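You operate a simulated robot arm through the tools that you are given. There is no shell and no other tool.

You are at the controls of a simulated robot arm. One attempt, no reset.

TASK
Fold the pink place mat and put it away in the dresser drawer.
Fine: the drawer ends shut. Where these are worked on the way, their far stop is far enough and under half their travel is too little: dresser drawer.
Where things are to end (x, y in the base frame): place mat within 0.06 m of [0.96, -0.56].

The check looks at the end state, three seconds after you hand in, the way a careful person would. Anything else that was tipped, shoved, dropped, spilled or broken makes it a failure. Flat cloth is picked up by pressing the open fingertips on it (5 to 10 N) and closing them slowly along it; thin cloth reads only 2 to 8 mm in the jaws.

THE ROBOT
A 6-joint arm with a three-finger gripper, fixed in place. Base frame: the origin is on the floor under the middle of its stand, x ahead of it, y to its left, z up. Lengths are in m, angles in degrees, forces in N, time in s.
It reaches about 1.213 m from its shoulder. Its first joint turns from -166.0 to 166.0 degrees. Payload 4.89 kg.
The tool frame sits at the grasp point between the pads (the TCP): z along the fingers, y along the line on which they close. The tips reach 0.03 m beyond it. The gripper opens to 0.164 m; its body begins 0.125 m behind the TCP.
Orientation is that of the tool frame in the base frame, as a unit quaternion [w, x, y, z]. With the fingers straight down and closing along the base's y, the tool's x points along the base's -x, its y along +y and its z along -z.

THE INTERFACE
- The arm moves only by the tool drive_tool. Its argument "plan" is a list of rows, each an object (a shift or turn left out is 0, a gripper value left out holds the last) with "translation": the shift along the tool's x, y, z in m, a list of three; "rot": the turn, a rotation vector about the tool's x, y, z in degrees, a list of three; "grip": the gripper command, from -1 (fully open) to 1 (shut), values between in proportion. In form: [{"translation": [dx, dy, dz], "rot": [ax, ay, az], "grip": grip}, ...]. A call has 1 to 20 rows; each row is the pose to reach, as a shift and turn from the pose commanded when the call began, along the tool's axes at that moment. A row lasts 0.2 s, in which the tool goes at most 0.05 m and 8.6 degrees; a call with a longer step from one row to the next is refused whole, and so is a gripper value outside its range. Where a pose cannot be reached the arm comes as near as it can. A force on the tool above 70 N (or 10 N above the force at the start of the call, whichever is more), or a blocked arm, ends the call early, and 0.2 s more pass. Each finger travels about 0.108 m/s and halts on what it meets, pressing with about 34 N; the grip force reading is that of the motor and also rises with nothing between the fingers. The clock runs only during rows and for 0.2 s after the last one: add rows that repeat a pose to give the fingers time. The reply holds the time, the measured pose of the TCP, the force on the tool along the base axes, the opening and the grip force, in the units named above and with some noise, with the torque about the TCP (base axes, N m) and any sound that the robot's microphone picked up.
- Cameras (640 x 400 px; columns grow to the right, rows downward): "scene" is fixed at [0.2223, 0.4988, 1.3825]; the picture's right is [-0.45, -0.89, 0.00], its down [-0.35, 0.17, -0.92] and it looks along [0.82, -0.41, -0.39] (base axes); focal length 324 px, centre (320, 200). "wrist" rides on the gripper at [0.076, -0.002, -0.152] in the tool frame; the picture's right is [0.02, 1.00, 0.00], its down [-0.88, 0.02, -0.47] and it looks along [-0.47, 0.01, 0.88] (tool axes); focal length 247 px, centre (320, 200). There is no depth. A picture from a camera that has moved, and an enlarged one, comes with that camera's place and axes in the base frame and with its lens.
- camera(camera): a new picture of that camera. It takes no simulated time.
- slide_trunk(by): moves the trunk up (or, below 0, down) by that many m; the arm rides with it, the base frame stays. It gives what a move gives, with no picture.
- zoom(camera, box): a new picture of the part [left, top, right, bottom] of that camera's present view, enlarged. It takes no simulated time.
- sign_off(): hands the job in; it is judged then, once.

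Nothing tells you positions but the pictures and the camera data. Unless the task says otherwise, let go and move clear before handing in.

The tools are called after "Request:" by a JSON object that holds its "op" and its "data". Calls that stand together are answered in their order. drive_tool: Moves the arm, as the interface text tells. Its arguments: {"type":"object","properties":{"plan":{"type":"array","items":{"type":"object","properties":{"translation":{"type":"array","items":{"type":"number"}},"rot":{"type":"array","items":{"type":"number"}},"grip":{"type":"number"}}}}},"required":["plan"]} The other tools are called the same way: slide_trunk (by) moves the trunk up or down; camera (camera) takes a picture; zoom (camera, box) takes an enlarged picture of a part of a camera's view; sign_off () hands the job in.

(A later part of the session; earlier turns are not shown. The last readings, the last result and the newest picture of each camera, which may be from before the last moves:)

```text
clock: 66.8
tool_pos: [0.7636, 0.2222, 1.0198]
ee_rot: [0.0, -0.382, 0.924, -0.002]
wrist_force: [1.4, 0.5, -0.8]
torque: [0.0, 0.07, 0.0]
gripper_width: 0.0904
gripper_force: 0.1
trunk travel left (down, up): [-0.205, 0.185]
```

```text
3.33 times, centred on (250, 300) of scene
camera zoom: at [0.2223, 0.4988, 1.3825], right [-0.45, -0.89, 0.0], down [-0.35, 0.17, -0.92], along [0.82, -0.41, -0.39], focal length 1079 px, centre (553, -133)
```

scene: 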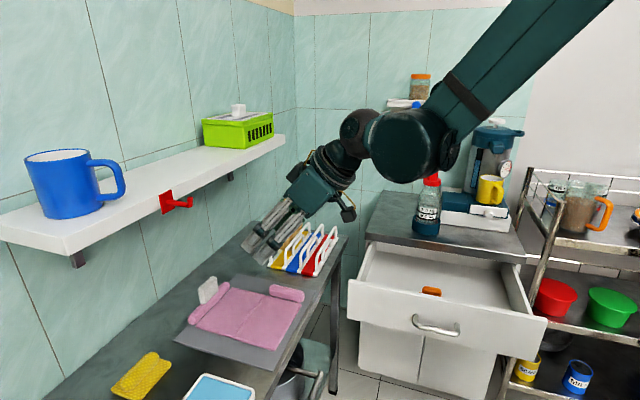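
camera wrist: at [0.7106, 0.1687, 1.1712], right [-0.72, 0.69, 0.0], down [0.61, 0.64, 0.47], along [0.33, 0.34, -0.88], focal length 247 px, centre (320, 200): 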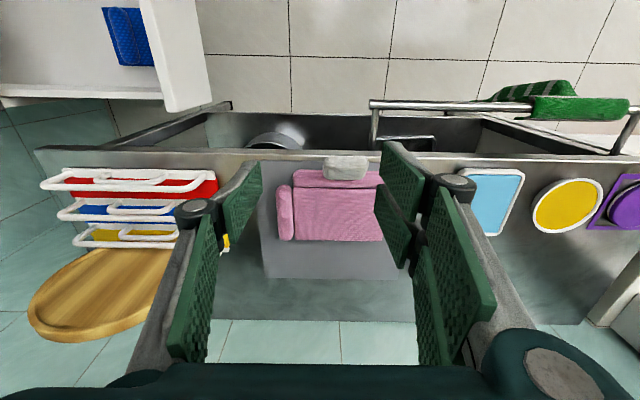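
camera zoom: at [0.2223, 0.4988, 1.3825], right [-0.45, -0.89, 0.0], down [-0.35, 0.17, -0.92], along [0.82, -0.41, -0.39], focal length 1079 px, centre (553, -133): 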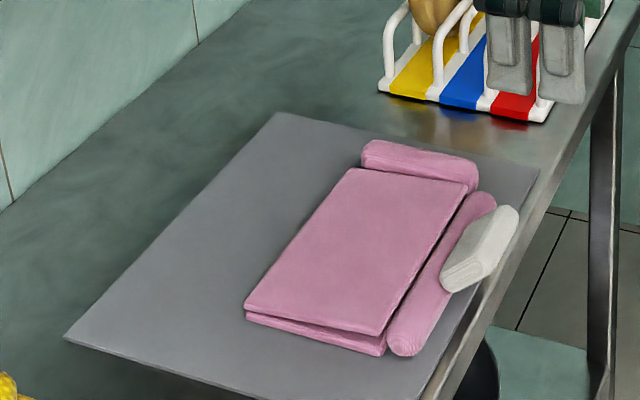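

Request:
{"op": "zoom", "data": {"camera": "wrist", "box": [220, 130, 420, 290]}}

Request:
{"op": "zoom", "data": {"camera": "scene", "box": [225, 270, 315, 340]}}

```text
2.50 times, centred on (320, 210) of wrist
camera zoom: at [0.7106, 0.1687, 1.1712], right [-0.72, 0.69, 0.0], down [0.61, 0.64, 0.47], along [0.33, 0.34, -0.88], focal length 617 px, centre (320, 175)
```

zoom: 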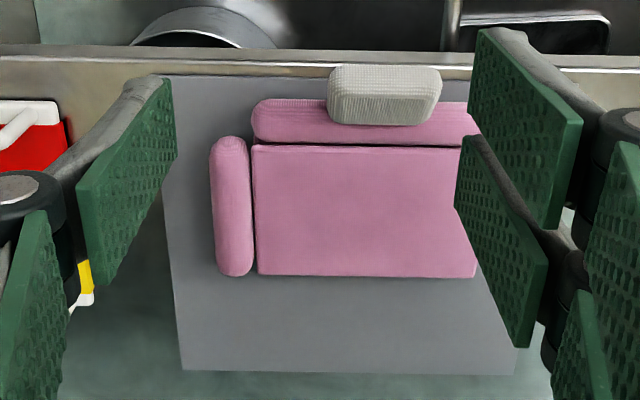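

```text
5.71 times, centred on (270, 305) of scene
camera zoom: at [0.2223, 0.4988, 1.3825], right [-0.45, -0.89, 0.0], down [-0.35, 0.17, -0.92], along [0.82, -0.41, -0.39], focal length 1850 px, centre (606, -400)
```

zoom: 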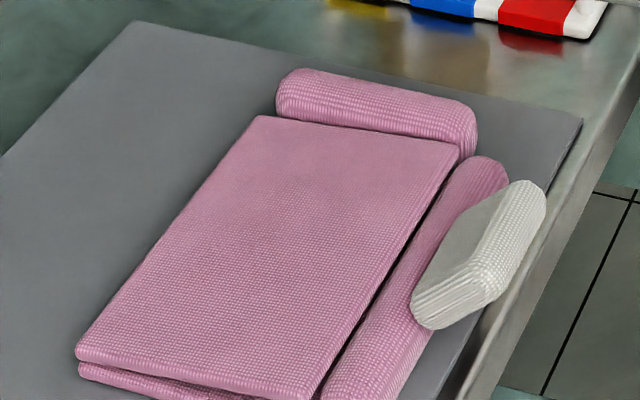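

The folded mat is clear: the side roll is centred near p = 0.4375, q = 0.836, and the folded panels sit just level with its middle. In the drawer I'll want the mat turned 90°, so before picking I'm testing in free air that the wrist can turn that far.

Request:
{"op": "drive_tool", "data": {"plan": [{"rot": [0, 0, -8]}, {"rot": [0, 0, -16]}, {"rot": [0, 0, -24]}, {"rot": [0, 0, -32]}, {"rot": [0, 0, -40]}, {"rot": [0, 0, -48]}, {"rot": [0, 0, -56]}, {"rot": [0, 0, -64]}, {"rot": [0, 0, -72]}, {"rot": [0, 0, -80]}, {"rot": [0, 0, -88]}, {"rot": [0, 0, -96]}, {"rot": [0, 0, -104]}, {"rot": [0, 0, -112]}, {"rot": [0, 0, -120]}, {"rot": [0, 0, -128]}, {"rot": [0, 0, -130]}]}}

```text
clock: 70.3
tool_pos: [0.763, 0.2219, 1.0185]
ee_rot: [0.002, 0.999, -0.044, 0.001]
wrist_force: [-0.5, 0.5, -0.4]
torque: [0.0, 0.0, -0.01]
gripper_width: 0.0903
gripper_force: 0.1
trunk travel left (down, up): [-0.205, 0.185]
```

The full turn is reachable. I'm turning back to the picking orientation.

Request:
{"op": "drive_tool", "data": {"plan": [{"rot": [0, 0, 8], "grip": 0.15}, {"rot": [0, 0, 16]}, {"rot": [0, 0, 24]}, {"rot": [0, 0, 32]}, {"rot": [0, 0, 40]}, {"rot": [0, 0, 48]}, {"rot": [0, 0, 56]}, {"rot": [0, 0, 64]}, {"rot": [0, 0, 72]}, {"rot": [0, 0, 80]}, {"rot": [0, 0, 88]}, {"rot": [0, 0, 96]}, {"rot": [0, 0, 104]}, {"rot": [0, 0, 112]}, {"rot": [0, 0, 120]}, {"rot": [0, 0, 128]}, {"rot": [0, 0, 130]}]}}

```text
clock: 74.0
tool_pos: [0.7639, 0.2228, 1.0198]
ee_rot: [-0.001, -0.381, 0.925, -0.002]
wrist_force: [0.0, -0.2, 0.5]
torque: [0.03, -0.03, 0.0]
gripper_width: 0.0696
gripper_force: 0.0
trunk travel left (down, up): [-0.205, 0.185]
```

Request:
{"op": "drive_tool", "data": {"plan": [{"translation": [-0.028, -0.011, 0.01], "grip": 0.3}, {"translation": [-0.056, -0.022, 0.02]}, {"translation": [-0.084, -0.033, 0.04]}, {"translation": [-0.112, -0.044, 0.06]}, {"translation": [-0.138, -0.055, 0.08]}, {"translation": [-0.138, -0.055, 0.1]}, {"translation": [-0.138, -0.055, 0.1]}]}}

Request:
{"op": "camera", "data": {"camera": "wrist"}}

Request:
{"op": "camera", "data": {"camera": "scene"}}

```text
clock: 75.5
tool_pos: [0.8994, 0.281, 0.9192]
ee_rot: [0.001, -0.382, 0.924, -0.002]
wrist_force: [1.2, 0.6, -0.4]
torque: [-0.02, 0.05, 0.0]
gripper_width: 0.0575
gripper_force: 0.0
trunk travel left (down, up): [-0.205, 0.185]
```

```text
taken
camera wrist: at [0.8462, 0.2268, 1.0708], right [-0.72, 0.69, 0.0], down [0.61, 0.64, 0.47], along [0.33, 0.34, -0.88], focal length 247 px, centre (320, 200)
```

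wrist: 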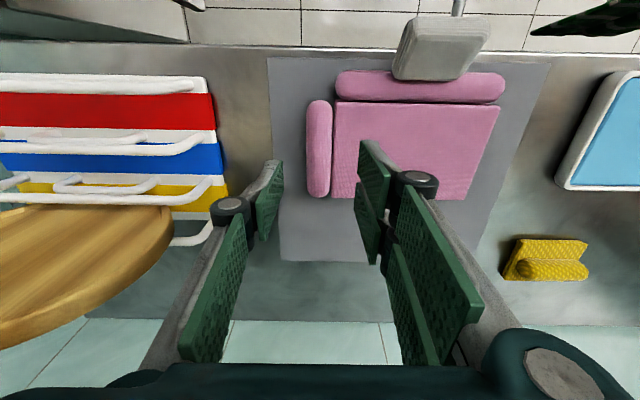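

```text
taken
```

scene: 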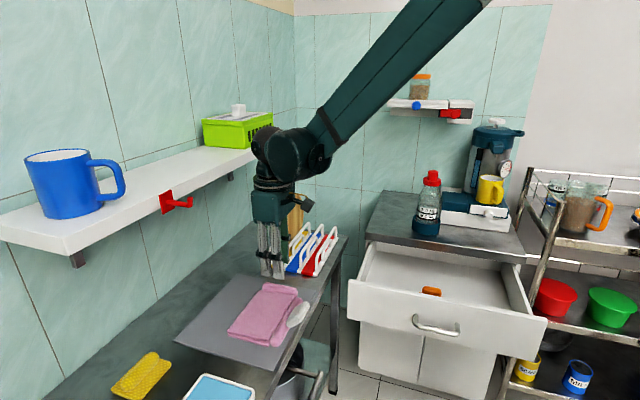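

The roll is centred between the fingers. I'm descending toward it in steps and watching for light contact.

Request:
{"op": "drive_tool", "data": {"plan": [{"translation": [0, 0, 0.015]}, {"translation": [0, 0, 0.03]}, {"translation": [0, 0, 0.045]}, {"translation": [0, 0, 0.055]}, {"translation": [0, 0, 0.062]}, {"translation": [0, 0, 0.062]}]}}

Request:
{"op": "zoom", "data": {"camera": "wrist", "box": [200, 80, 440, 280]}}

Request:
{"op": "zoom", "data": {"camera": "scene", "box": [220, 220, 330, 340]}}

```text
clock: 77.0
tool_pos: [0.8997, 0.28, 0.8562]
ee_rot: [0.002, -0.381, 0.925, -0.002]
wrist_force: [1.0, 6.4, 17.1]
torque: [0.18, 0.71, -0.25]
gripper_width: 0.0599
gripper_force: 2.0
trunk travel left (down, up): [-0.205, 0.185]
```

```text
2.00 times, centred on (320, 180) of wrist
camera zoom: at [0.8461, 0.2261, 1.0086], right [-0.72, 0.69, 0.0], down [0.61, 0.64, 0.47], along [0.33, 0.34, -0.88], focal length 494 px, centre (320, 240)
```

zoom: 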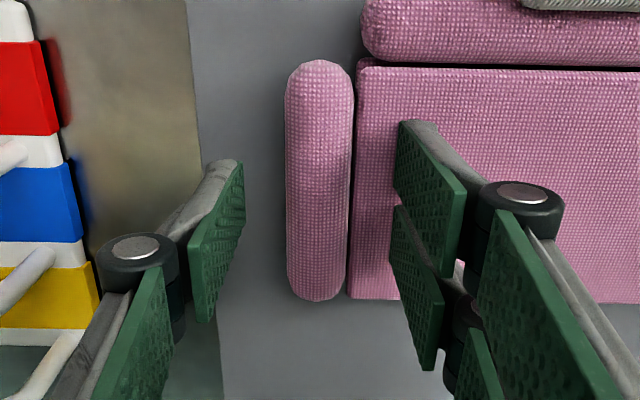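

```text
3.33 times, centred on (275, 280) of scene
camera zoom: at [0.2223, 0.4988, 1.3825], right [-0.45, -0.89, 0.0], down [-0.35, 0.17, -0.92], along [0.82, -0.41, -0.39], focal length 1079 px, centre (470, -67)
```

zoom: 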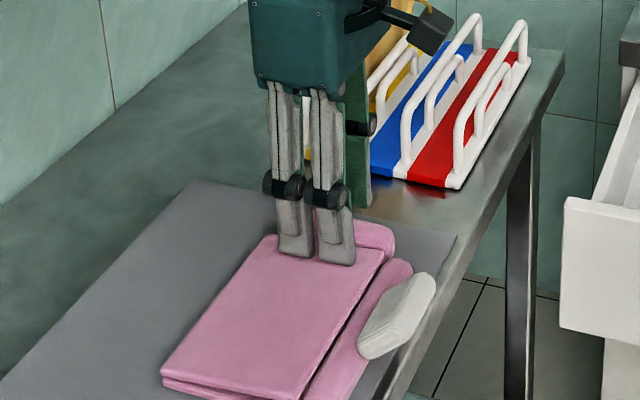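

The inner fingertips touch the folded panel at 17 N. I'm easing up slightly and closing slowly across the roll.

Request:
{"op": "drive_tool", "data": {"plan": [{"translation": [0, 0, -0.0015]}, {"translation": [0, 0, -0.0015], "grip": 0.4}, {"translation": [0, 0, -0.0015], "grip": 0.5}, {"translation": [0, 0, -0.0015], "grip": 0.6}, {"translation": [0, 0, -0.0015], "grip": 0.7}, {"translation": [0, 0, -0.0015], "grip": 0.8}, {"translation": [0, 0, -0.0015], "grip": 0.9}, {"translation": [0, 0, -0.0015], "grip": 1.0}, {"translation": [0, 0, -0.0015], "grip": 1.0}, {"translation": [0, 0, -0.0015], "grip": 1.0}]}}

Request:
{"op": "zoom", "data": {"camera": "wrist", "box": [200, 80, 440, 280]}}

Request:
{"op": "zoom", "data": {"camera": "scene", "box": [220, 220, 330, 340]}}

```text
clock: 79.2
tool_pos: [0.9001, 0.2797, 0.8567]
ee_rot: [0.0, -0.382, 0.924, -0.002]
wrist_force: [-0.4, -0.9, -0.7]
torque: [-0.01, -0.02, 0.02]
gripper_width: 0.0257
gripper_force: 33.4
trunk travel left (down, up): [-0.205, 0.185]
```

```text
2.00 times, centred on (320, 180) of wrist
camera zoom: at [0.8471, 0.2259, 1.0096], right [-0.72, 0.69, 0.0], down [0.61, 0.64, 0.47], along [0.33, 0.34, -0.88], focal length 494 px, centre (320, 240)
```

zoom: 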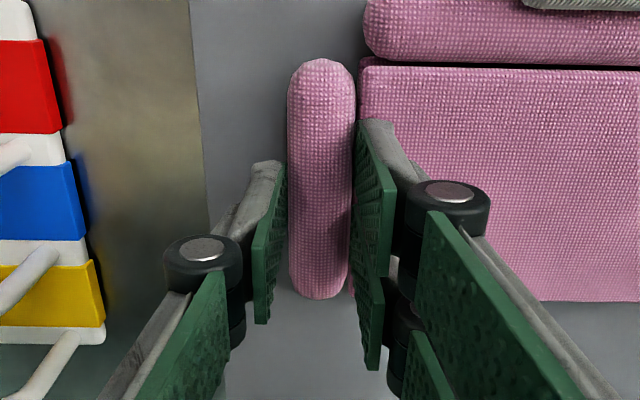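

```text
3.33 times, centred on (275, 280) of scene
camera zoom: at [0.2223, 0.4988, 1.3825], right [-0.45, -0.89, 0.0], down [-0.35, 0.17, -0.92], along [0.82, -0.41, -0.39], focal length 1079 px, centre (470, -67)
```

zoom: 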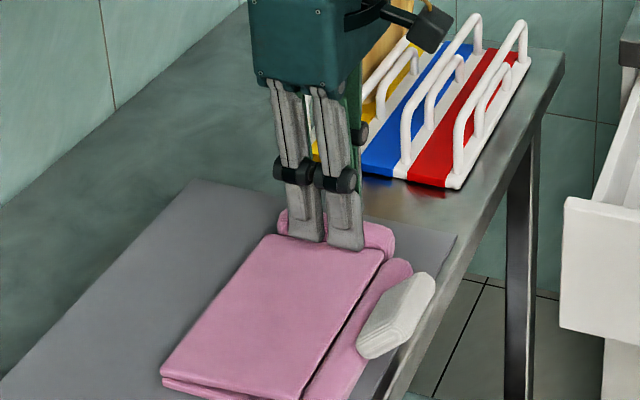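

The roll is gripped at 26 mm. I'm lifting slowly and checking that the folded mat comes along.

Request:
{"op": "drive_tool", "data": {"plan": [{"translation": [0, 0, -0.005]}, {"translation": [0, 0, -0.01]}, {"translation": [0, 0, -0.015]}, {"translation": [0, 0, -0.02]}, {"translation": [0, 0, -0.025]}, {"translation": [0, 0, -0.03]}, {"translation": [0, 0, -0.03]}]}}

Request:
{"op": "zoom", "data": {"camera": "wrist", "box": [200, 40, 520, 280]}}

Request:
{"op": "zoom", "data": {"camera": "scene", "box": [190, 200, 330, 350]}}

```text
clock: 80.8
tool_pos: [0.9002, 0.2796, 0.8888]
ee_rot: [0.0, -0.382, 0.924, -0.002]
wrist_force: [0.1, -0.3, -1.4]
torque: [-0.05, -0.09, -0.03]
gripper_width: 0.0257
gripper_force: 34.5
trunk travel left (down, up): [-0.205, 0.185]
```

```text
1.67 times, centred on (360, 160) of wrist
camera zoom: at [0.8466, 0.2264, 1.0404], right [-0.72, 0.69, 0.0], down [0.61, 0.64, 0.47], along [0.33, 0.34, -0.88], focal length 412 px, centre (253, 267)
```

zoom: 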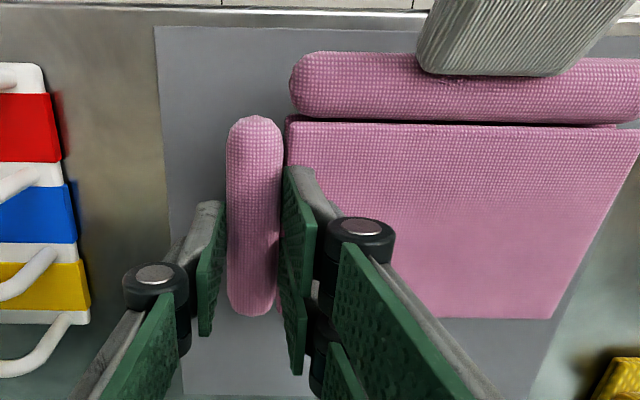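

```text
2.67 times, centred on (260, 275) of scene
camera zoom: at [0.2223, 0.4988, 1.3825], right [-0.45, -0.89, 0.0], down [-0.35, 0.17, -0.92], along [0.82, -0.41, -0.39], focal length 863 px, centre (480, 0)
```

zoom: 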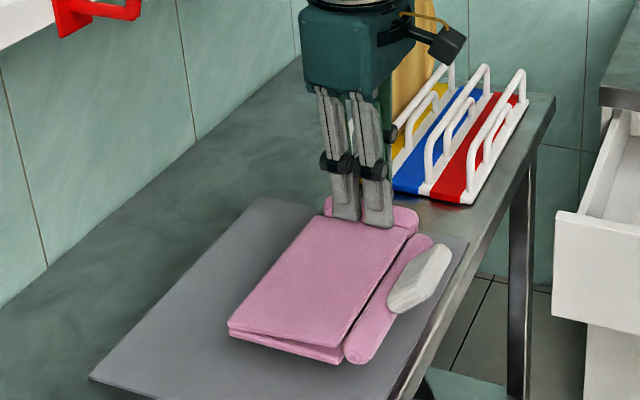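

The folded mat lifts flat and stays closed at about 1.3 N. I'm raising it and carrying it toward the open space between table and dresser, clear of the rack.

Request:
{"op": "drive_tool", "data": {"plan": [{"translation": [0, 0, -0.02]}, {"translation": [0, 0, -0.045]}, {"translation": [0, 0, -0.07]}, {"translation": [0, 0, -0.095]}, {"translation": [0.01, 0, -0.111]}, {"translation": [0.03, 0, -0.111]}, {"translation": [0.055, 0, -0.111]}, {"translation": [0.08, 0, -0.111]}, {"translation": [0.105, 0, -0.111]}, {"translation": [0.13, -0.005, -0.111]}, {"translation": [0.155, -0.01, -0.111]}, {"translation": [0.18, -0.015, -0.111]}, {"translation": [0.205, -0.02, -0.111]}, {"translation": [0.23, -0.03, -0.111]}, {"translation": [0.255, -0.04, -0.111]}, {"translation": [0.28, -0.05, -0.111]}, {"translation": [0.28, -0.05, -0.111]}]}}

Request:
{"op": "camera", "data": {"camera": "scene"}}

Request:
{"op": "camera", "data": {"camera": "wrist"}}

```text
clock: 84.3
tool_pos: [0.7375, 0.0469, 1.0003]
ee_rot: [0.0, -0.383, 0.924, -0.002]
wrist_force: [0.4, 0.0, -0.7]
torque: [-0.06, -0.08, -0.02]
gripper_width: 0.0254
gripper_force: 33.7
trunk travel left (down, up): [-0.205, 0.185]
```

```text
taken
```

scene: 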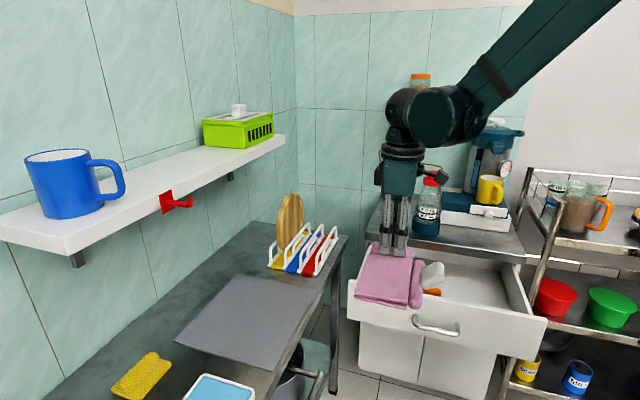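

```text
taken
camera wrist: at [0.6835, -0.0058, 1.152], right [-0.72, 0.69, 0.0], down [0.61, 0.64, 0.47], along [0.33, 0.34, -0.88], focal length 247 px, centre (320, 200)
```

wrist: 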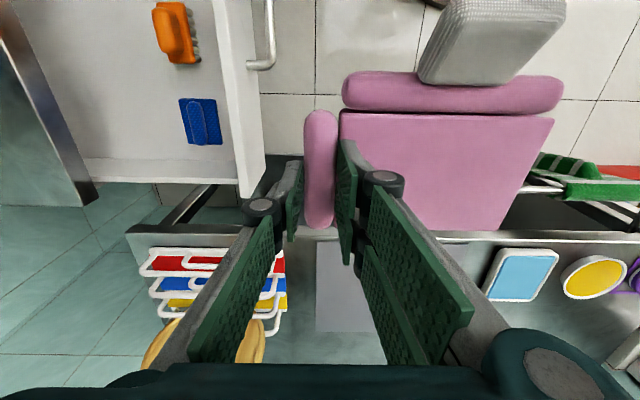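

The mat travels well: still folded and flat. From here I can place the orange brush at q ≥ 0.395 in the drawer. I'm turning the mat 90° while moving it to hover above the free right-hand part of the drawer.

Request:
{"op": "drive_tool", "data": {"plan": [{"translation": [0.014, -0.02, 0], "rot": [0, 0, -6]}, {"translation": [0.028, -0.04, 0], "rot": [0, 0, -12]}, {"translation": [0.042, -0.06, 0], "rot": [0, 0, -18]}, {"translation": [0.056, -0.08, 0], "rot": [0, 0, -24]}, {"translation": [0.07, -0.1, 0], "rot": [0, 0, -31]}, {"translation": [0.084, -0.12, 0], "rot": [0, 0, -38]}, {"translation": [0.098, -0.14, 0], "rot": [0, 0, -45]}, {"translation": [0.112, -0.16, 0], "rot": [0, 0, -52]}, {"translation": [0.126, -0.18, 0], "rot": [0, 0, -59]}, {"translation": [0.14, -0.2, 0], "rot": [0, 0, -66]}, {"translation": [0.154, -0.22, 0], "rot": [0, 0, -72]}, {"translation": [0.168, -0.24, 0], "rot": [0, 0, -78]}, {"translation": [0.18, -0.26, 0], "rot": [0, 0, -84]}, {"translation": [0.193, -0.279, 0], "rot": [0, 0, -90]}, {"translation": [0.193, -0.279, 0], "rot": [0, 0, -90]}]}}

Request:
{"op": "camera", "data": {"camera": "scene"}}

Request:
{"op": "camera", "data": {"camera": "wrist"}}

```text
clock: 87.5
tool_pos: [0.7979, -0.2869, 1.001]
ee_rot: [0.001, 0.923, -0.384, 0.001]
wrist_force: [0.0, 0.3, -0.6]
torque: [0.1, -0.02, -0.02]
gripper_width: 0.0254
gripper_force: 34.1
trunk travel left (down, up): [-0.205, 0.185]
```

```text
taken
```

scene: 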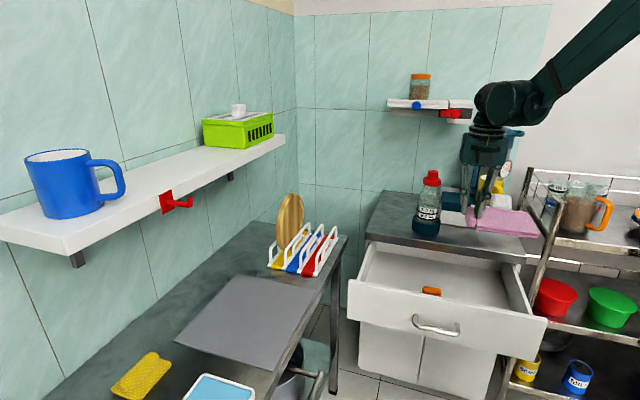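

```text
taken
camera wrist: at [0.8533, -0.3387, 1.1526], right [-0.69, -0.72, 0.0], down [-0.64, 0.61, 0.47], along [-0.34, 0.32, -0.88], focal length 247 px, centre (320, 200)
```

wrist: 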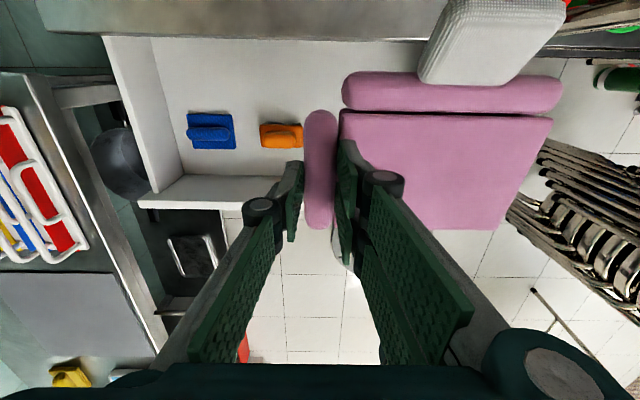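

I have a good view from above: the counter edge is at p ≈ 0.88 and the tab's tip reaches about 0.11 past the gripper. I'll lower with the mat shifted 30 mm toward the drawer front, then slide it back once below the counter lip. I'm descending to just above the drawer walls first.

Request:
{"op": "drive_tool", "data": {"plan": [{"translation": [-0.016, 0.001, 0.0]}, {"translation": [-0.032, 0.002, 0.0]}, {"translation": [-0.032, 0.002, 0.025]}, {"translation": [-0.032, 0.002, 0.05]}, {"translation": [-0.032, 0.002, 0.075]}, {"translation": [-0.032, 0.002, 0.1]}, {"translation": [-0.032, 0.002, 0.125]}, {"translation": [-0.032, 0.002, 0.15]}, {"translation": [-0.032, 0.002, 0.165]}, {"translation": [-0.032, 0.002, 0.165]}]}}

Request:
{"op": "camera", "data": {"camera": "wrist"}}

Request:
{"op": "zoom", "data": {"camera": "scene", "box": [340, 170, 580, 350]}}

```text
clock: 89.8
tool_pos: [0.7725, -0.2646, 0.8355]
ee_rot: [0.001, 0.924, -0.383, 0.002]
wrist_force: [0.5, 0.2, -3.2]
torque: [0.04, -0.01, -0.04]
gripper_width: 0.0256
gripper_force: 34.1
trunk travel left (down, up): [-0.205, 0.185]
```

```text
taken
camera wrist: at [0.8284, -0.3169, 0.9884], right [-0.69, -0.72, 0.0], down [-0.64, 0.61, 0.47], along [-0.34, 0.32, -0.88], focal length 247 px, centre (320, 200)
```

wrist: 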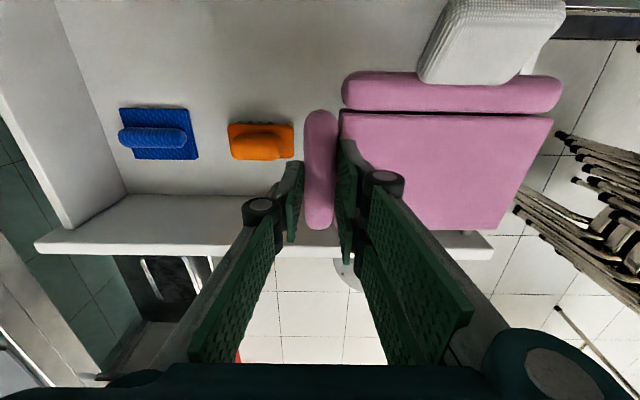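

```text
2.22 times, centred on (460, 260) of scene
camera zoom: at [0.2223, 0.4988, 1.3825], right [-0.45, -0.89, 0.0], down [-0.35, 0.17, -0.92], along [0.82, -0.41, -0.39], focal length 719 px, centre (9, 67)
```

zoom: 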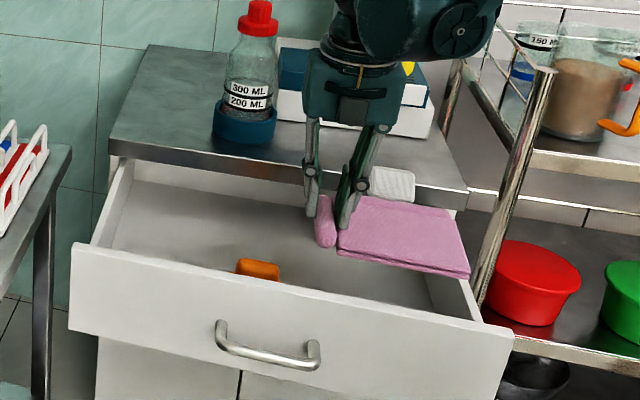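

The mat hangs squarely over the free area. It clears the right wall by about 10 mm, and the orange cloth sits at q ≥ 0.39. I'm nudging 4 mm away from the wall and descending below the counter lip.

Request:
{"op": "drive_tool", "data": {"plan": [{"translation": [0, -0.004, 0.0]}, {"translation": [0, -0.004, 0.015]}, {"translation": [0, -0.004, 0.03]}, {"translation": [0, -0.004, 0.045]}, {"translation": [0, -0.004, 0.06]}, {"translation": [0, -0.004, 0.075]}, {"translation": [0, -0.004, 0.09]}, {"translation": [0, -0.004, 0.09]}]}}

Request:
{"op": "camera", "data": {"camera": "wrist"}}

Request:
{"op": "zoom", "data": {"camera": "scene", "box": [400, 190, 560, 330]}}

```text
clock: 91.5
tool_pos: [0.777, -0.2633, 0.7449]
ee_rot: [0.002, 0.924, -0.383, 0.001]
wrist_force: [0.1, -0.4, -1.0]
torque: [0.12, -0.04, 0.0]
gripper_width: 0.0253
gripper_force: 34.2
trunk travel left (down, up): [-0.205, 0.185]
```

```text
taken
camera wrist: at [0.8312, -0.3152, 0.8972], right [-0.69, -0.72, 0.0], down [-0.64, 0.61, 0.47], along [-0.34, 0.32, -0.88], focal length 247 px, centre (320, 200)
```

wrist: 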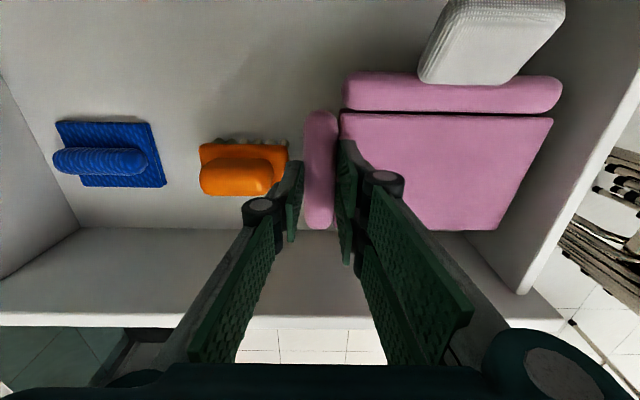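

```text
2.86 times, centred on (480, 260) of scene
camera zoom: at [0.2223, 0.4988, 1.3825], right [-0.45, -0.89, 0.0], down [-0.35, 0.17, -0.92], along [0.82, -0.41, -0.39], focal length 925 px, centre (-137, 29)
```

zoom: 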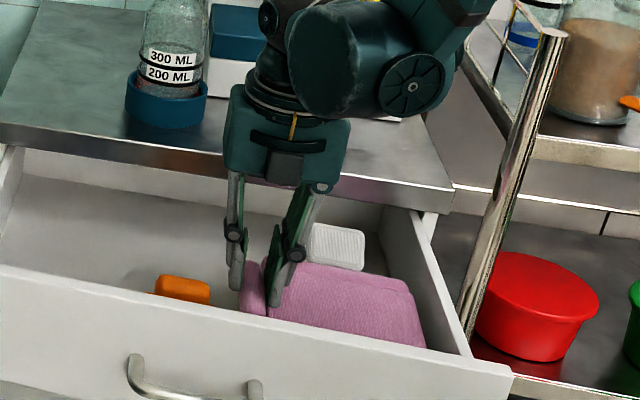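

The mat is inside the drawer and the tab sits lower than the counter's underside (about 0.74 against 0.76). I'm sliding it back 50 mm under the lip to the target depth, which also takes the finger away from the orange brush.

Request:
{"op": "drive_tool", "data": {"plan": [{"translation": [0.01, 0.001, 0.0]}, {"translation": [0.02, 0.002, 0.001]}, {"translation": [0.03, 0.002, 0.002]}, {"translation": [0.04, 0.002, 0.003]}, {"translation": [0.049, 0.002, 0.004]}, {"translation": [0.049, 0.002, 0.004]}]}}

Request:
{"op": "camera", "data": {"camera": "wrist"}}

Request:
{"op": "zoom", "data": {"camera": "scene", "box": [400, 190, 560, 330]}}

```text
clock: 93.0
tool_pos: [0.8105, -0.2992, 0.7428]
ee_rot: [0.002, 0.923, -0.384, 0.001]
wrist_force: [-0.1, -0.8, -1.1]
torque: [0.08, -0.04, -0.02]
gripper_width: 0.0253
gripper_force: 34.2
trunk travel left (down, up): [-0.205, 0.185]
```

```text
taken
camera wrist: at [0.865, -0.3516, 0.8946], right [-0.69, -0.72, 0.0], down [-0.64, 0.61, 0.47], along [-0.34, 0.32, -0.88], focal length 247 px, centre (320, 200)
```

wrist: 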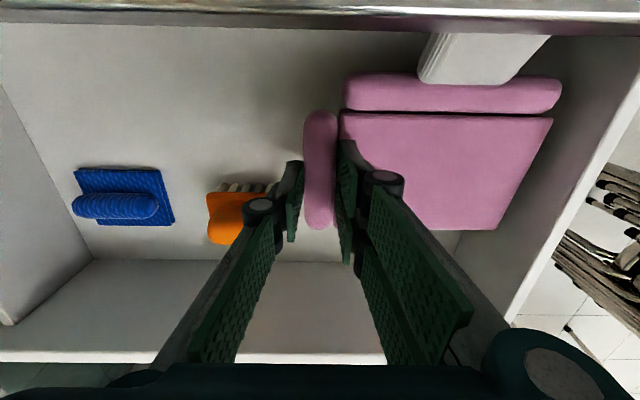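

```text
2.86 times, centred on (480, 260) of scene
camera zoom: at [0.2223, 0.4988, 1.3825], right [-0.45, -0.89, 0.0], down [-0.35, 0.17, -0.92], along [0.82, -0.41, -0.39], focal length 925 px, centre (-137, 29)
```

zoom: 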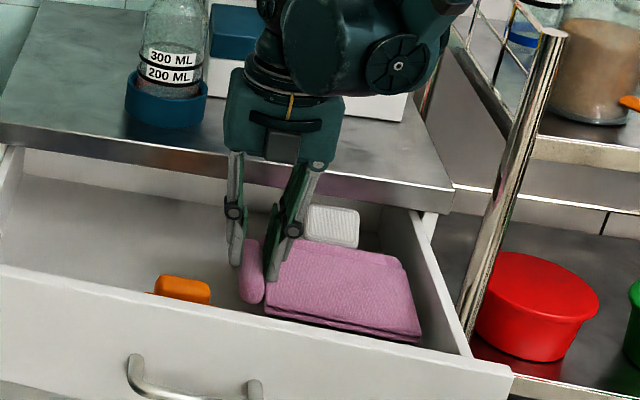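

There's clear space around the mat. I'm lowering to the drawer floor in small steps and watching the force.

Request:
{"op": "drive_tool", "data": {"plan": [{"translation": [0, 0, 0.007]}, {"translation": [0, 0, 0.014]}, {"translation": [0, 0, 0.02]}, {"translation": [0, 0, 0.026]}, {"translation": [0, 0, 0.026]}]}}

Request:
{"op": "zoom", "data": {"camera": "scene", "box": [400, 190, 560, 330]}}

```text
clock: 94.2
tool_pos: [0.8099, -0.3005, 0.7148]
ee_rot: [0.001, 0.923, -0.384, 0.001]
wrist_force: [0.6, -0.4, -1.4]
torque: [0.1, -0.02, 0.02]
gripper_width: 0.0252
gripper_force: 33.7
trunk travel left (down, up): [-0.205, 0.185]
```

```text
2.86 times, centred on (480, 260) of scene
camera zoom: at [0.2223, 0.4988, 1.3825], right [-0.45, -0.89, 0.0], down [-0.35, 0.17, -0.92], along [0.82, -0.41, -0.39], focal length 925 px, centre (-137, 29)
```

zoom: 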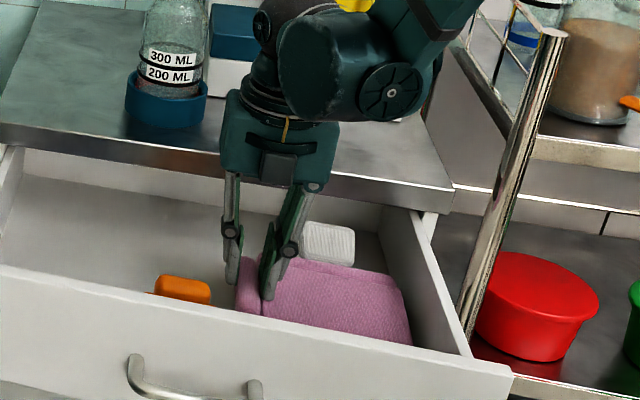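

Request:
{"op": "drive_tool", "data": {"plan": [{"translation": [0, 0, 0.003]}, {"translation": [0, 0, 0.006]}, {"translation": [0, 0, 0.006]}]}}

```text
clock: 95.0
tool_pos: [0.81, -0.299, 0.7092]
ee_rot: [0.002, 0.924, -0.383, 0.001]
wrist_force: [0.1, -0.2, -1.4]
torque: [0.0, -0.05, 0.0]
gripper_width: 0.0256
gripper_force: 34.0
trunk travel left (down, up): [-0.205, 0.185]
```

Request:
{"op": "drive_tool", "data": {"plan": [{"translation": [0, 0, 0.003]}, {"translation": [0, 0, 0.006]}, {"translation": [0, 0, 0.006]}]}}

Request:
{"op": "zoom", "data": {"camera": "wrist", "box": [240, 0, 640, 300]}}

```text
clock: 95.8
tool_pos: [0.8095, -0.2992, 0.704]
ee_rot: [0.002, 0.924, -0.383, 0.001]
wrist_force: [0.2, -0.3, -1.3]
torque: [0.08, -0.07, 0.02]
gripper_width: 0.0253
gripper_force: 33.9
trunk travel left (down, up): [-0.205, 0.185]
```

```text
1.33 times, centred on (440, 150) of wrist
camera zoom: at [0.8646, -0.3513, 0.8564], right [-0.69, -0.72, 0.0], down [-0.64, 0.61, 0.47], along [-0.34, 0.32, -0.88], focal length 329 px, centre (160, 267)
```

zoom: 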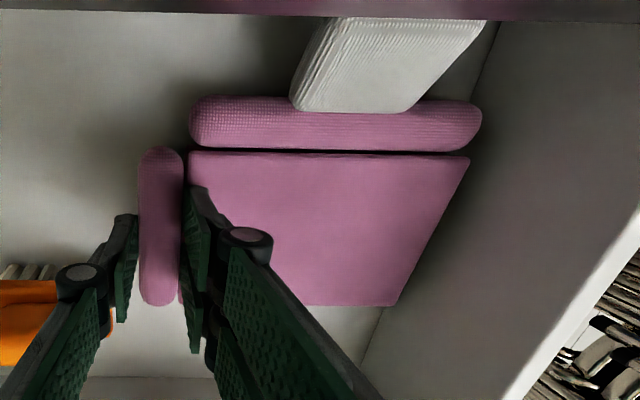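

Request:
{"op": "drive_tool", "data": {"plan": [{"translation": [0, 0, 0.004]}, {"translation": [0, 0, 0.008]}, {"translation": [0, 0, 0.012]}, {"translation": [0, 0, 0.012]}]}}

Request:
{"op": "zoom", "data": {"camera": "scene", "box": [400, 190, 560, 330]}}

```text
clock: 96.8
tool_pos: [0.8101, -0.2987, 0.693]
ee_rot: [0.002, 0.924, -0.383, 0.001]
wrist_force: [-1.3, 0.4, 0.5]
torque: [0.0, 0.14, -0.12]
gripper_width: 0.0255
gripper_force: 34.1
trunk travel left (down, up): [-0.205, 0.185]
```

```text
2.86 times, centred on (480, 260) of scene
camera zoom: at [0.2223, 0.4988, 1.3825], right [-0.45, -0.89, 0.0], down [-0.35, 0.17, -0.92], along [0.82, -0.41, -0.39], focal length 925 px, centre (-137, 29)
```

zoom: 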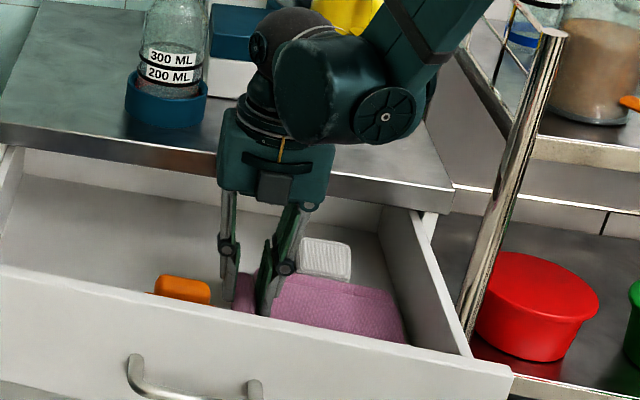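

The load just changed sign, so the mat is touching the floor. I'm settling a few millimetres more, then opening slowly.

Request:
{"op": "drive_tool", "data": {"plan": [{"translation": [0, 0, 0.002]}, {"translation": [0, 0, 0.004]}, {"translation": [0, 0, 0.004]}]}}

```text
clock: 97.5
tool_pos: [0.8101, -0.3001, 0.6911]
ee_rot: [0.002, 0.924, -0.383, 0.003]
wrist_force: [15.6, -2.0, 64.8]
torque: [-0.85, -0.77, -0.15]
gripper_width: 0.0253
gripper_force: 34.0
trunk travel left (down, up): [-0.205, 0.185]
```

Firmly on the floor (65 N), so I'm relieving that upward right away and then opening a little at a time.

Request:
{"op": "drive_tool", "data": {"plan": [{"translation": [0, 0, -0.003]}, {"translation": [0, 0, -0.003]}, {"translation": [0, 0, -0.003], "grip": 0.75}, {"translation": [0, 0, -0.003], "grip": 0.65}, {"translation": [0, 0, -0.003], "grip": 0.58}, {"translation": [0, 0, -0.003], "grip": 0.55}, {"translation": [0, 0, -0.003], "grip": 0.55}]}}

Request:
{"op": "zoom", "data": {"camera": "wrist", "box": [160, 0, 640, 320]}}

Request:
{"op": "zoom", "data": {"camera": "scene", "box": [400, 190, 560, 330]}}

```text
clock: 99.2
tool_pos: [0.8107, -0.2994, 0.6905]
ee_rot: [0.002, 0.924, -0.383, 0.002]
wrist_force: [1.6, 2.0, 2.9]
torque: [-0.03, -0.05, 0.08]
gripper_width: 0.0374
gripper_force: 0.1
trunk travel left (down, up): [-0.205, 0.185]
```

```text
1.25 times, centred on (400, 160) of wrist
camera zoom: at [0.8649, -0.3513, 0.8435], right [-0.69, -0.72, 0.0], down [-0.64, 0.61, 0.47], along [-0.34, 0.32, -0.88], focal length 309 px, centre (220, 250)
```

zoom: 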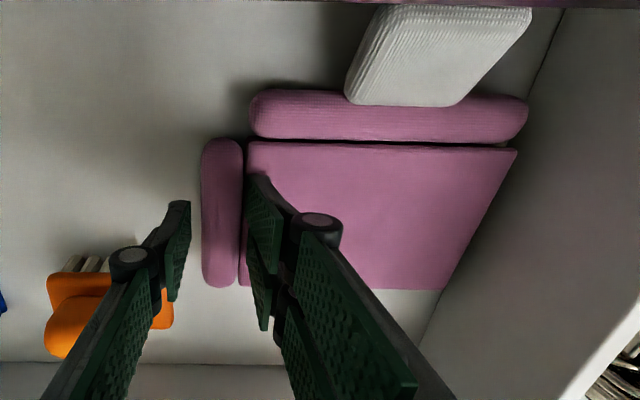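

```text
2.86 times, centred on (480, 260) of scene
camera zoom: at [0.2223, 0.4988, 1.3825], right [-0.45, -0.89, 0.0], down [-0.35, 0.17, -0.92], along [0.82, -0.41, -0.39], focal length 925 px, centre (-137, 29)
```

zoom: 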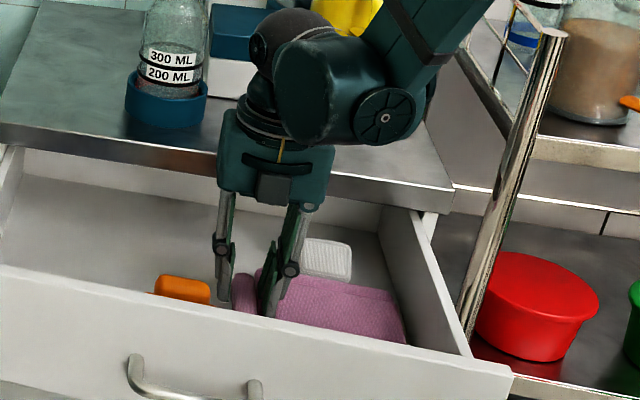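

The mat lies flat and folded in the drawer. Its centre works out at about p = 0.783, q = 0.271, or roughly 2 cm from the target once shut. I'm raising the gripper straight up and out.

Request:
{"op": "drive_tool", "data": {"plan": [{"translation": [0, 0, -0.008]}, {"translation": [0, 0, -0.02]}, {"translation": [0, 0, -0.04]}, {"translation": [0, 0, -0.07]}, {"translation": [0, 0, -0.1]}, {"translation": [0, 0, -0.13]}, {"translation": [0, 0, -0.16]}, {"translation": [0, 0, -0.2]}, {"translation": [0, 0, -0.24]}, {"translation": [0, 0, -0.28]}, {"translation": [0, 0, -0.28]}]}}

Request:
{"op": "camera", "data": {"camera": "wrist"}}

Request:
{"op": "camera", "data": {"camera": "scene"}}

```text
clock: 101.5
tool_pos: [0.8087, -0.2973, 0.9728]
ee_rot: [0.001, 0.924, -0.383, 0.002]
wrist_force: [-0.5, 0.9, 0.3]
torque: [-0.01, -0.06, 0.01]
gripper_width: 0.037
gripper_force: 0.2
trunk travel left (down, up): [-0.205, 0.185]
```

```text
taken
camera wrist: at [0.864, -0.3495, 1.1251], right [-0.69, -0.72, 0.0], down [-0.64, 0.61, 0.47], along [-0.34, 0.32, -0.88], focal length 247 px, centre (320, 200)
```

wrist: 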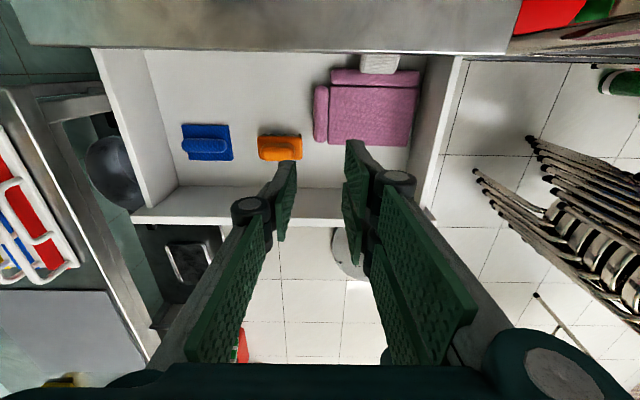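

```text
taken
```

scene: 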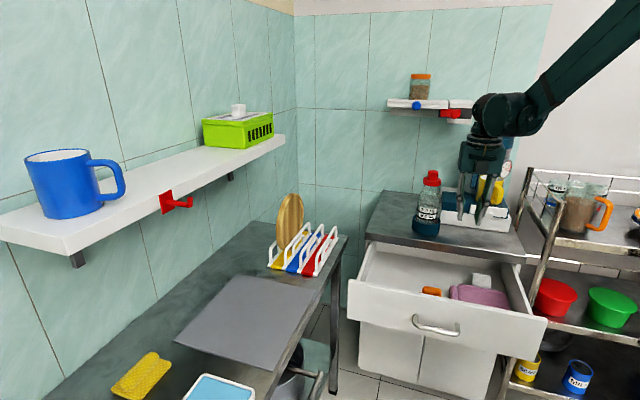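

The mat is at about p = 0.787, q = 0.265 in the open drawer, folded, with the neighbours untouched. Next I'll regrip the handle and push the drawer shut; first I'm moving back to the front of the dresser and undoing the yaw.

Request:
{"op": "drive_tool", "data": {"plan": [{"translation": [-0.01, -0.002, -0.02], "rot": [0, 0, 4]}, {"translation": [-0.03, -0.006, -0.046], "rot": [0, 0, 10]}, {"translation": [-0.054, -0.01, -0.046], "rot": [0, 0, 16]}, {"translation": [-0.078, -0.016, -0.046], "rot": [0, 0, 23]}, {"translation": [-0.102, -0.02, -0.046], "rot": [0, 0, 30]}, {"translation": [-0.126, -0.026, -0.046], "rot": [0, 0, 37]}, {"translation": [-0.15, -0.03, -0.046], "rot": [0, 0, 44]}, {"translation": [-0.174, -0.036, -0.046], "rot": [0, 0, 51]}, {"translation": [-0.198, -0.04, -0.046], "rot": [0, 0, 58]}, {"translation": [-0.222, -0.046, -0.046], "rot": [0, 0, 65]}, {"translation": [-0.246, -0.05, -0.046], "rot": [0, 0, 72]}, {"translation": [-0.27, -0.056, -0.046], "rot": [0, 0, 79]}, {"translation": [-0.292, -0.06, -0.046], "rot": [0, 0, 85]}, {"translation": [-0.292, -0.06, -0.046], "rot": [0, 0, 90]}, {"translation": [-0.292, -0.06, -0.046], "rot": [0, 0, 90]}]}}

```text
clock: 104.8
tool_pos: [0.6447, -0.049, 1.0169]
ee_rot: [0.0, -0.381, 0.925, -0.002]
wrist_force: [-0.3, 0.1, 1.0]
torque: [-0.03, -0.02, 0.01]
gripper_width: 0.037
gripper_force: 0.1
trunk travel left (down, up): [-0.205, 0.185]
```

Position as planned. I'm tilting back to the 60° handle posture and lowering the trunk.

Request:
{"op": "drive_tool", "data": {"plan": [{"rot": [5, 0, 0], "grip": 0.57}, {"rot": [10, 0, 0]}, {"rot": [15, 0, 0]}, {"rot": [20, 0, 0]}, {"rot": [25, 0, 0]}, {"rot": [30, 0, 0]}, {"rot": [30, 0, 0]}]}}

Request:
{"op": "slide_trunk", "data": {"by": -0.2}}

Request:
{"op": "camera", "data": {"camera": "wrist"}}

Request:
{"op": "camera", "data": {"camera": "scene"}}

```text
clock: 106.3
tool_pos: [0.6438, -0.0481, 1.0164]
ee_rot: [0.099, -0.369, 0.892, -0.241]
wrist_force: [-0.4, 0.5, 0.0]
torque: [0.0, -0.01, 0.01]
gripper_width: 0.0357
gripper_force: 0.1
trunk travel left (down, up): [-0.205, 0.185]
```

```text
clock: 108.5
tool_pos: [0.6448, -0.0494, 0.8175]
ee_rot: [0.098, -0.369, 0.892, -0.241]
wrist_force: [-0.3, -0.1, 0.9]
torque: [0.03, -0.01, -0.04]
gripper_width: 0.0351
gripper_force: 0.0
trunk travel left (down, up): [-0.005, 0.385]
```

```text
taken
camera wrist: at [0.5378, -0.0484, 0.9484], right [-0.62, 0.6, -0.5], down [0.44, 0.8, 0.4], along [0.64, 0.03, -0.77], focal length 247 px, centre (320, 200)
```

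wrist: 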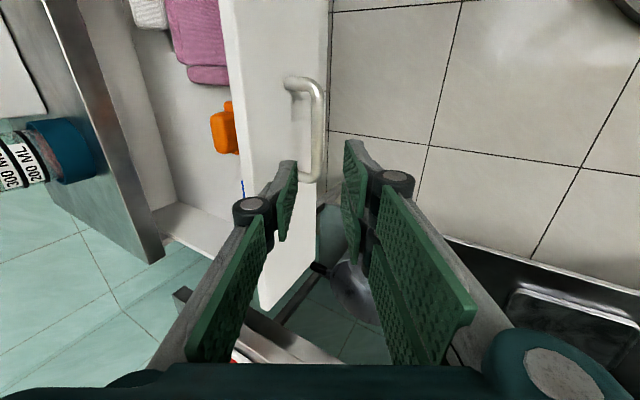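

```text
taken
```

scene: 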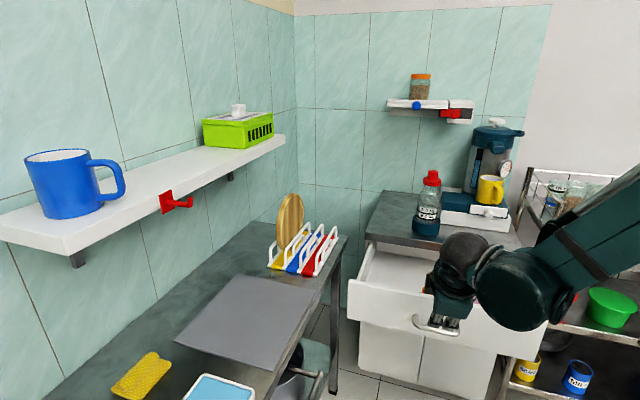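

The view matches my earlier release pose exactly, so the drawer hasn't moved. I'm retracing the same path onto the handle bar.

Request:
{"op": "drive_tool", "data": {"plan": [{"translation": [0, 0, 0.03]}, {"translation": [0, 0, 0.06]}, {"translation": [0, 0, 0.09]}, {"translation": [0, 0, 0.11]}, {"translation": [0, 0, 0.12]}, {"translation": [0, 0, 0.12]}]}}

Request:
{"op": "zoom", "data": {"camera": "wrist", "box": [220, 60, 460, 260]}}

```text
clock: 109.9
tool_pos: [0.6875, -0.0903, 0.713]
ee_rot: [0.1, -0.368, 0.892, -0.241]
wrist_force: [0.6, 0.8, 0.0]
torque: [0.03, -0.02, -0.02]
gripper_width: 0.0354
gripper_force: 0.0
trunk travel left (down, up): [-0.005, 0.385]
```

```text
2.00 times, centred on (340, 160) of wrist
camera zoom: at [0.5801, -0.0913, 0.8453], right [-0.62, 0.6, -0.5], down [0.44, 0.8, 0.4], along [0.64, 0.03, -0.77], focal length 494 px, centre (280, 280)
```

zoom: 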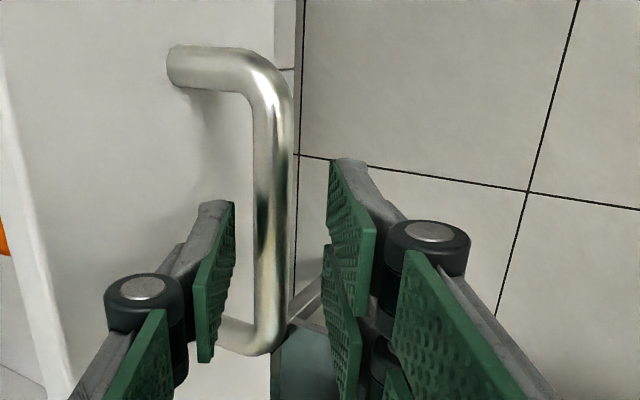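

The bar is between the fingers with clearance on both sides. I'm advancing the last 27 mm and closing.

Request:
{"op": "drive_tool", "data": {"plan": [{"translation": [0, 0, 0.01]}, {"translation": [0, 0, 0.02]}, {"translation": [0, 0, 0.027]}, {"translation": [0, 0, 0.027]}, {"translation": [0, 0, 0.027], "grip": 0.7}, {"translation": [0, 0, 0.027], "grip": 0.85}, {"translation": [0, 0, 0.027], "grip": 1.0}, {"translation": [0, 0, 0.027], "grip": 1.0}]}}

Request:
{"op": "zoom", "data": {"camera": "wrist", "box": [220, 60, 460, 260]}}

```text
clock: 111.7
tool_pos: [0.6984, -0.1034, 0.6901]
ee_rot: [0.1, -0.368, 0.892, -0.244]
wrist_force: [5.5, -12.7, 15.4]
torque: [-0.36, 0.31, -0.04]
gripper_width: 0.0137
gripper_force: 45.7
trunk travel left (down, up): [-0.005, 0.385]
stopped in row 8: the force on the tool passed its limit at 74 N (the readings are from after the stop); the commanded pose is now the measured one
```

```text
2.00 times, centred on (340, 160) of wrist
camera zoom: at [0.5912, -0.1024, 0.8224], right [-0.62, 0.59, -0.51], down [0.44, 0.8, 0.4], along [0.64, 0.02, -0.76], focal length 494 px, centre (280, 280)
```

zoom: 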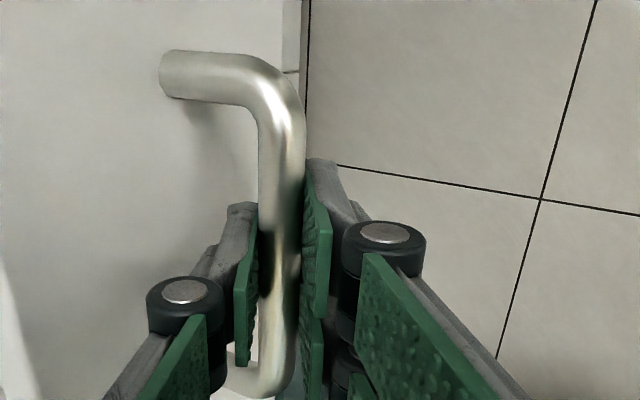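

The bar is gripped again. I'm pushing the drawer in smoothly along its travel.

Request:
{"op": "drive_tool", "data": {"plan": [{"translation": [0, -0.0045, 0.0035]}, {"translation": [0, -0.013, 0.009]}, {"translation": [0, -0.0235, 0.015]}, {"translation": [0, -0.034, 0.021]}, {"translation": [0, -0.0445, 0.027]}, {"translation": [0, -0.055, 0.033]}, {"translation": [0, -0.0655, 0.039]}, {"translation": [0, -0.076, 0.045]}, {"translation": [0, -0.0865, 0.051]}, {"translation": [0, -0.097, 0.0575]}, {"translation": [0, -0.107, 0.0635]}, {"translation": [0, -0.107, 0.0635]}]}}

Request:
{"op": "camera", "data": {"camera": "scene"}}

Request:
{"op": "camera", "data": {"camera": "wrist"}}

```text
clock: 114.3
tool_pos: [0.787, -0.1914, 0.6898]
ee_rot: [0.1, -0.367, 0.892, -0.244]
wrist_force: [0.8, -3.6, -32.2]
torque: [-0.32, 0.27, 0.0]
gripper_width: 0.0134
gripper_force: 45.4
trunk travel left (down, up): [-0.005, 0.385]
```

```text
taken
```

scene: 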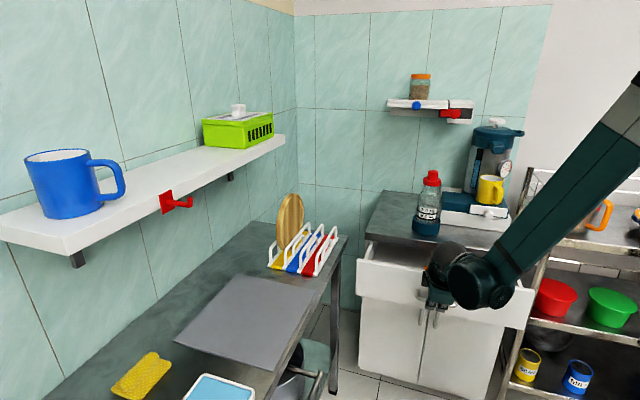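

```text
taken
camera wrist: at [0.6791, -0.1903, 0.8208], right [-0.62, 0.6, -0.51], down [0.44, 0.8, 0.4], along [0.64, 0.02, -0.77], focal length 247 px, centre (320, 200)
```

wrist: 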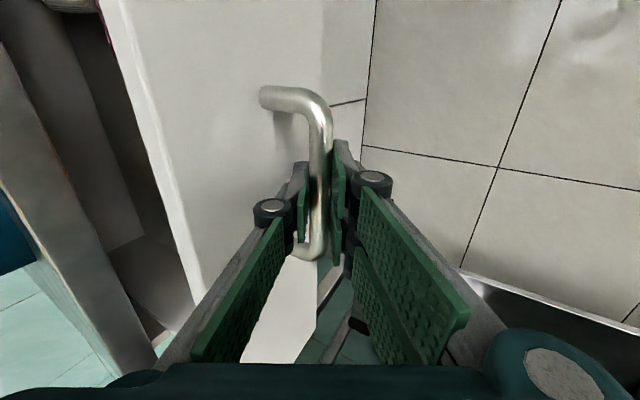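

Smooth so far, and about half closed. I'm continuing while easing the tilt back to 45°.

Request:
{"op": "drive_tool", "data": {"plan": [{"translation": [0, -0.007, 0.0063], "rot": [2.5, 0, 0]}, {"translation": [0, -0.0155, 0.0114], "rot": [5, 0, 0]}, {"translation": [0, -0.0235, 0.0165], "rot": [7.5, 0, 0]}, {"translation": [0, -0.0317, 0.0216], "rot": [10, 0, 0]}, {"translation": [0, -0.04, 0.0266], "rot": [12.5, 0, 0]}, {"translation": [0, -0.048, 0.0317], "rot": [15, 0, 0]}, {"translation": [0, -0.048, 0.0317], "rot": [15, 0, 0]}]}}

Request:
{"op": "camera", "data": {"camera": "wrist"}}

```text
clock: 115.9
tool_pos: [0.8265, -0.2305, 0.6881]
ee_rot: [0.147, -0.352, 0.852, -0.359]
wrist_force: [5.9, 3.8, 31.1]
torque: [-0.12, 0.09, 0.03]
gripper_width: 0.013
gripper_force: 45.3
trunk travel left (down, up): [-0.005, 0.385]
```

```text
taken
camera wrist: at [0.6966, -0.2081, 0.7952], right [-0.51, 0.48, -0.71], down [0.38, 0.87, 0.32], along [0.77, -0.11, -0.62], focal length 247 px, centre (320, 200)
```

wrist: 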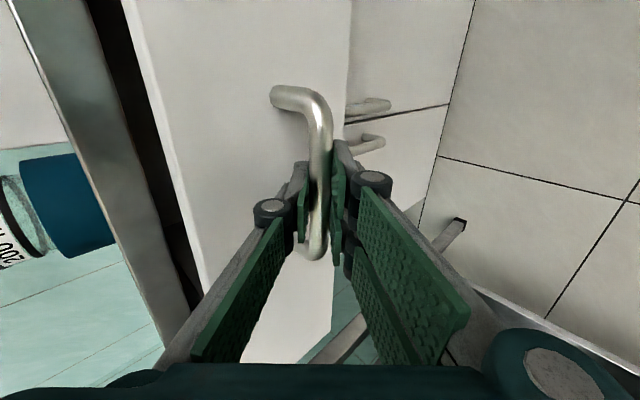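

About 95 mm to go. Pushing on, and slowing near the end.

Request:
{"op": "drive_tool", "data": {"plan": [{"translation": [0, -0.0075, 0.006]}, {"translation": [0, -0.016, 0.0145]}, {"translation": [0, -0.0245, 0.023]}, {"translation": [0, -0.033, 0.0315]}, {"translation": [0, -0.0415, 0.04]}, {"translation": [0, -0.049, 0.0475]}, {"translation": [0, -0.0555, 0.054]}, {"translation": [0, -0.061, 0.0595]}, {"translation": [0, -0.061, 0.0595]}]}}

Request:
{"op": "camera", "data": {"camera": "wrist"}}

Request:
{"op": "zoom", "data": {"camera": "scene", "box": [340, 190, 540, 330]}}

```text
clock: 117.9
tool_pos: [0.8876, -0.2914, 0.6868]
ee_rot: [0.148, -0.352, 0.852, -0.359]
wrist_force: [4.5, 0.7, -0.1]
torque: [0.48, -0.46, 0.79]
gripper_width: 0.0133
gripper_force: 45.0
trunk travel left (down, up): [-0.005, 0.385]
```

```text
taken
camera wrist: at [0.7571, -0.2686, 0.7954], right [-0.51, 0.48, -0.71], down [0.38, 0.87, 0.32], along [0.77, -0.11, -0.62], focal length 247 px, centre (320, 200)
```

wrist: 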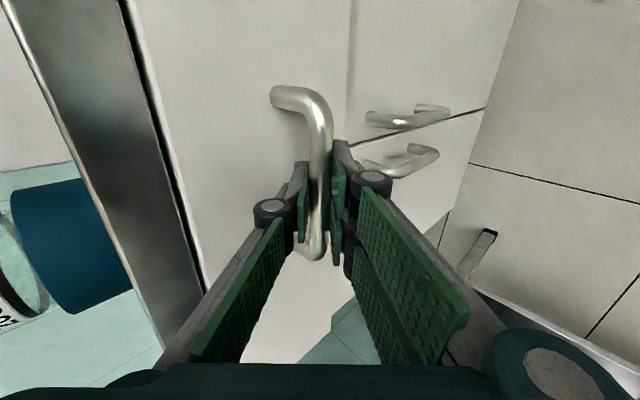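

```text
2.86 times, centred on (440, 260) of scene
camera zoom: at [0.2223, 0.4988, 1.3825], right [-0.45, -0.89, 0.0], down [-0.35, 0.17, -0.92], along [0.82, -0.41, -0.39], focal length 925 px, centre (-23, 29)
```

zoom: 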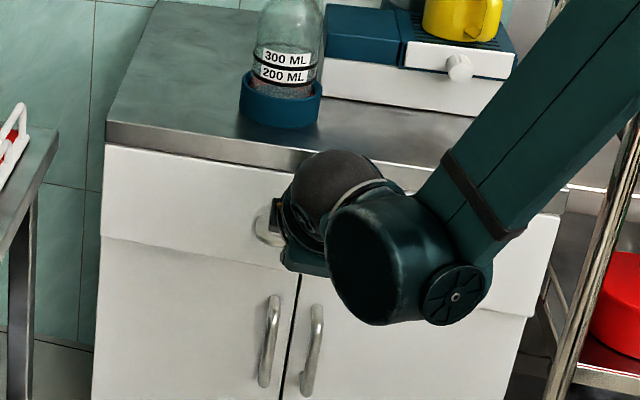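

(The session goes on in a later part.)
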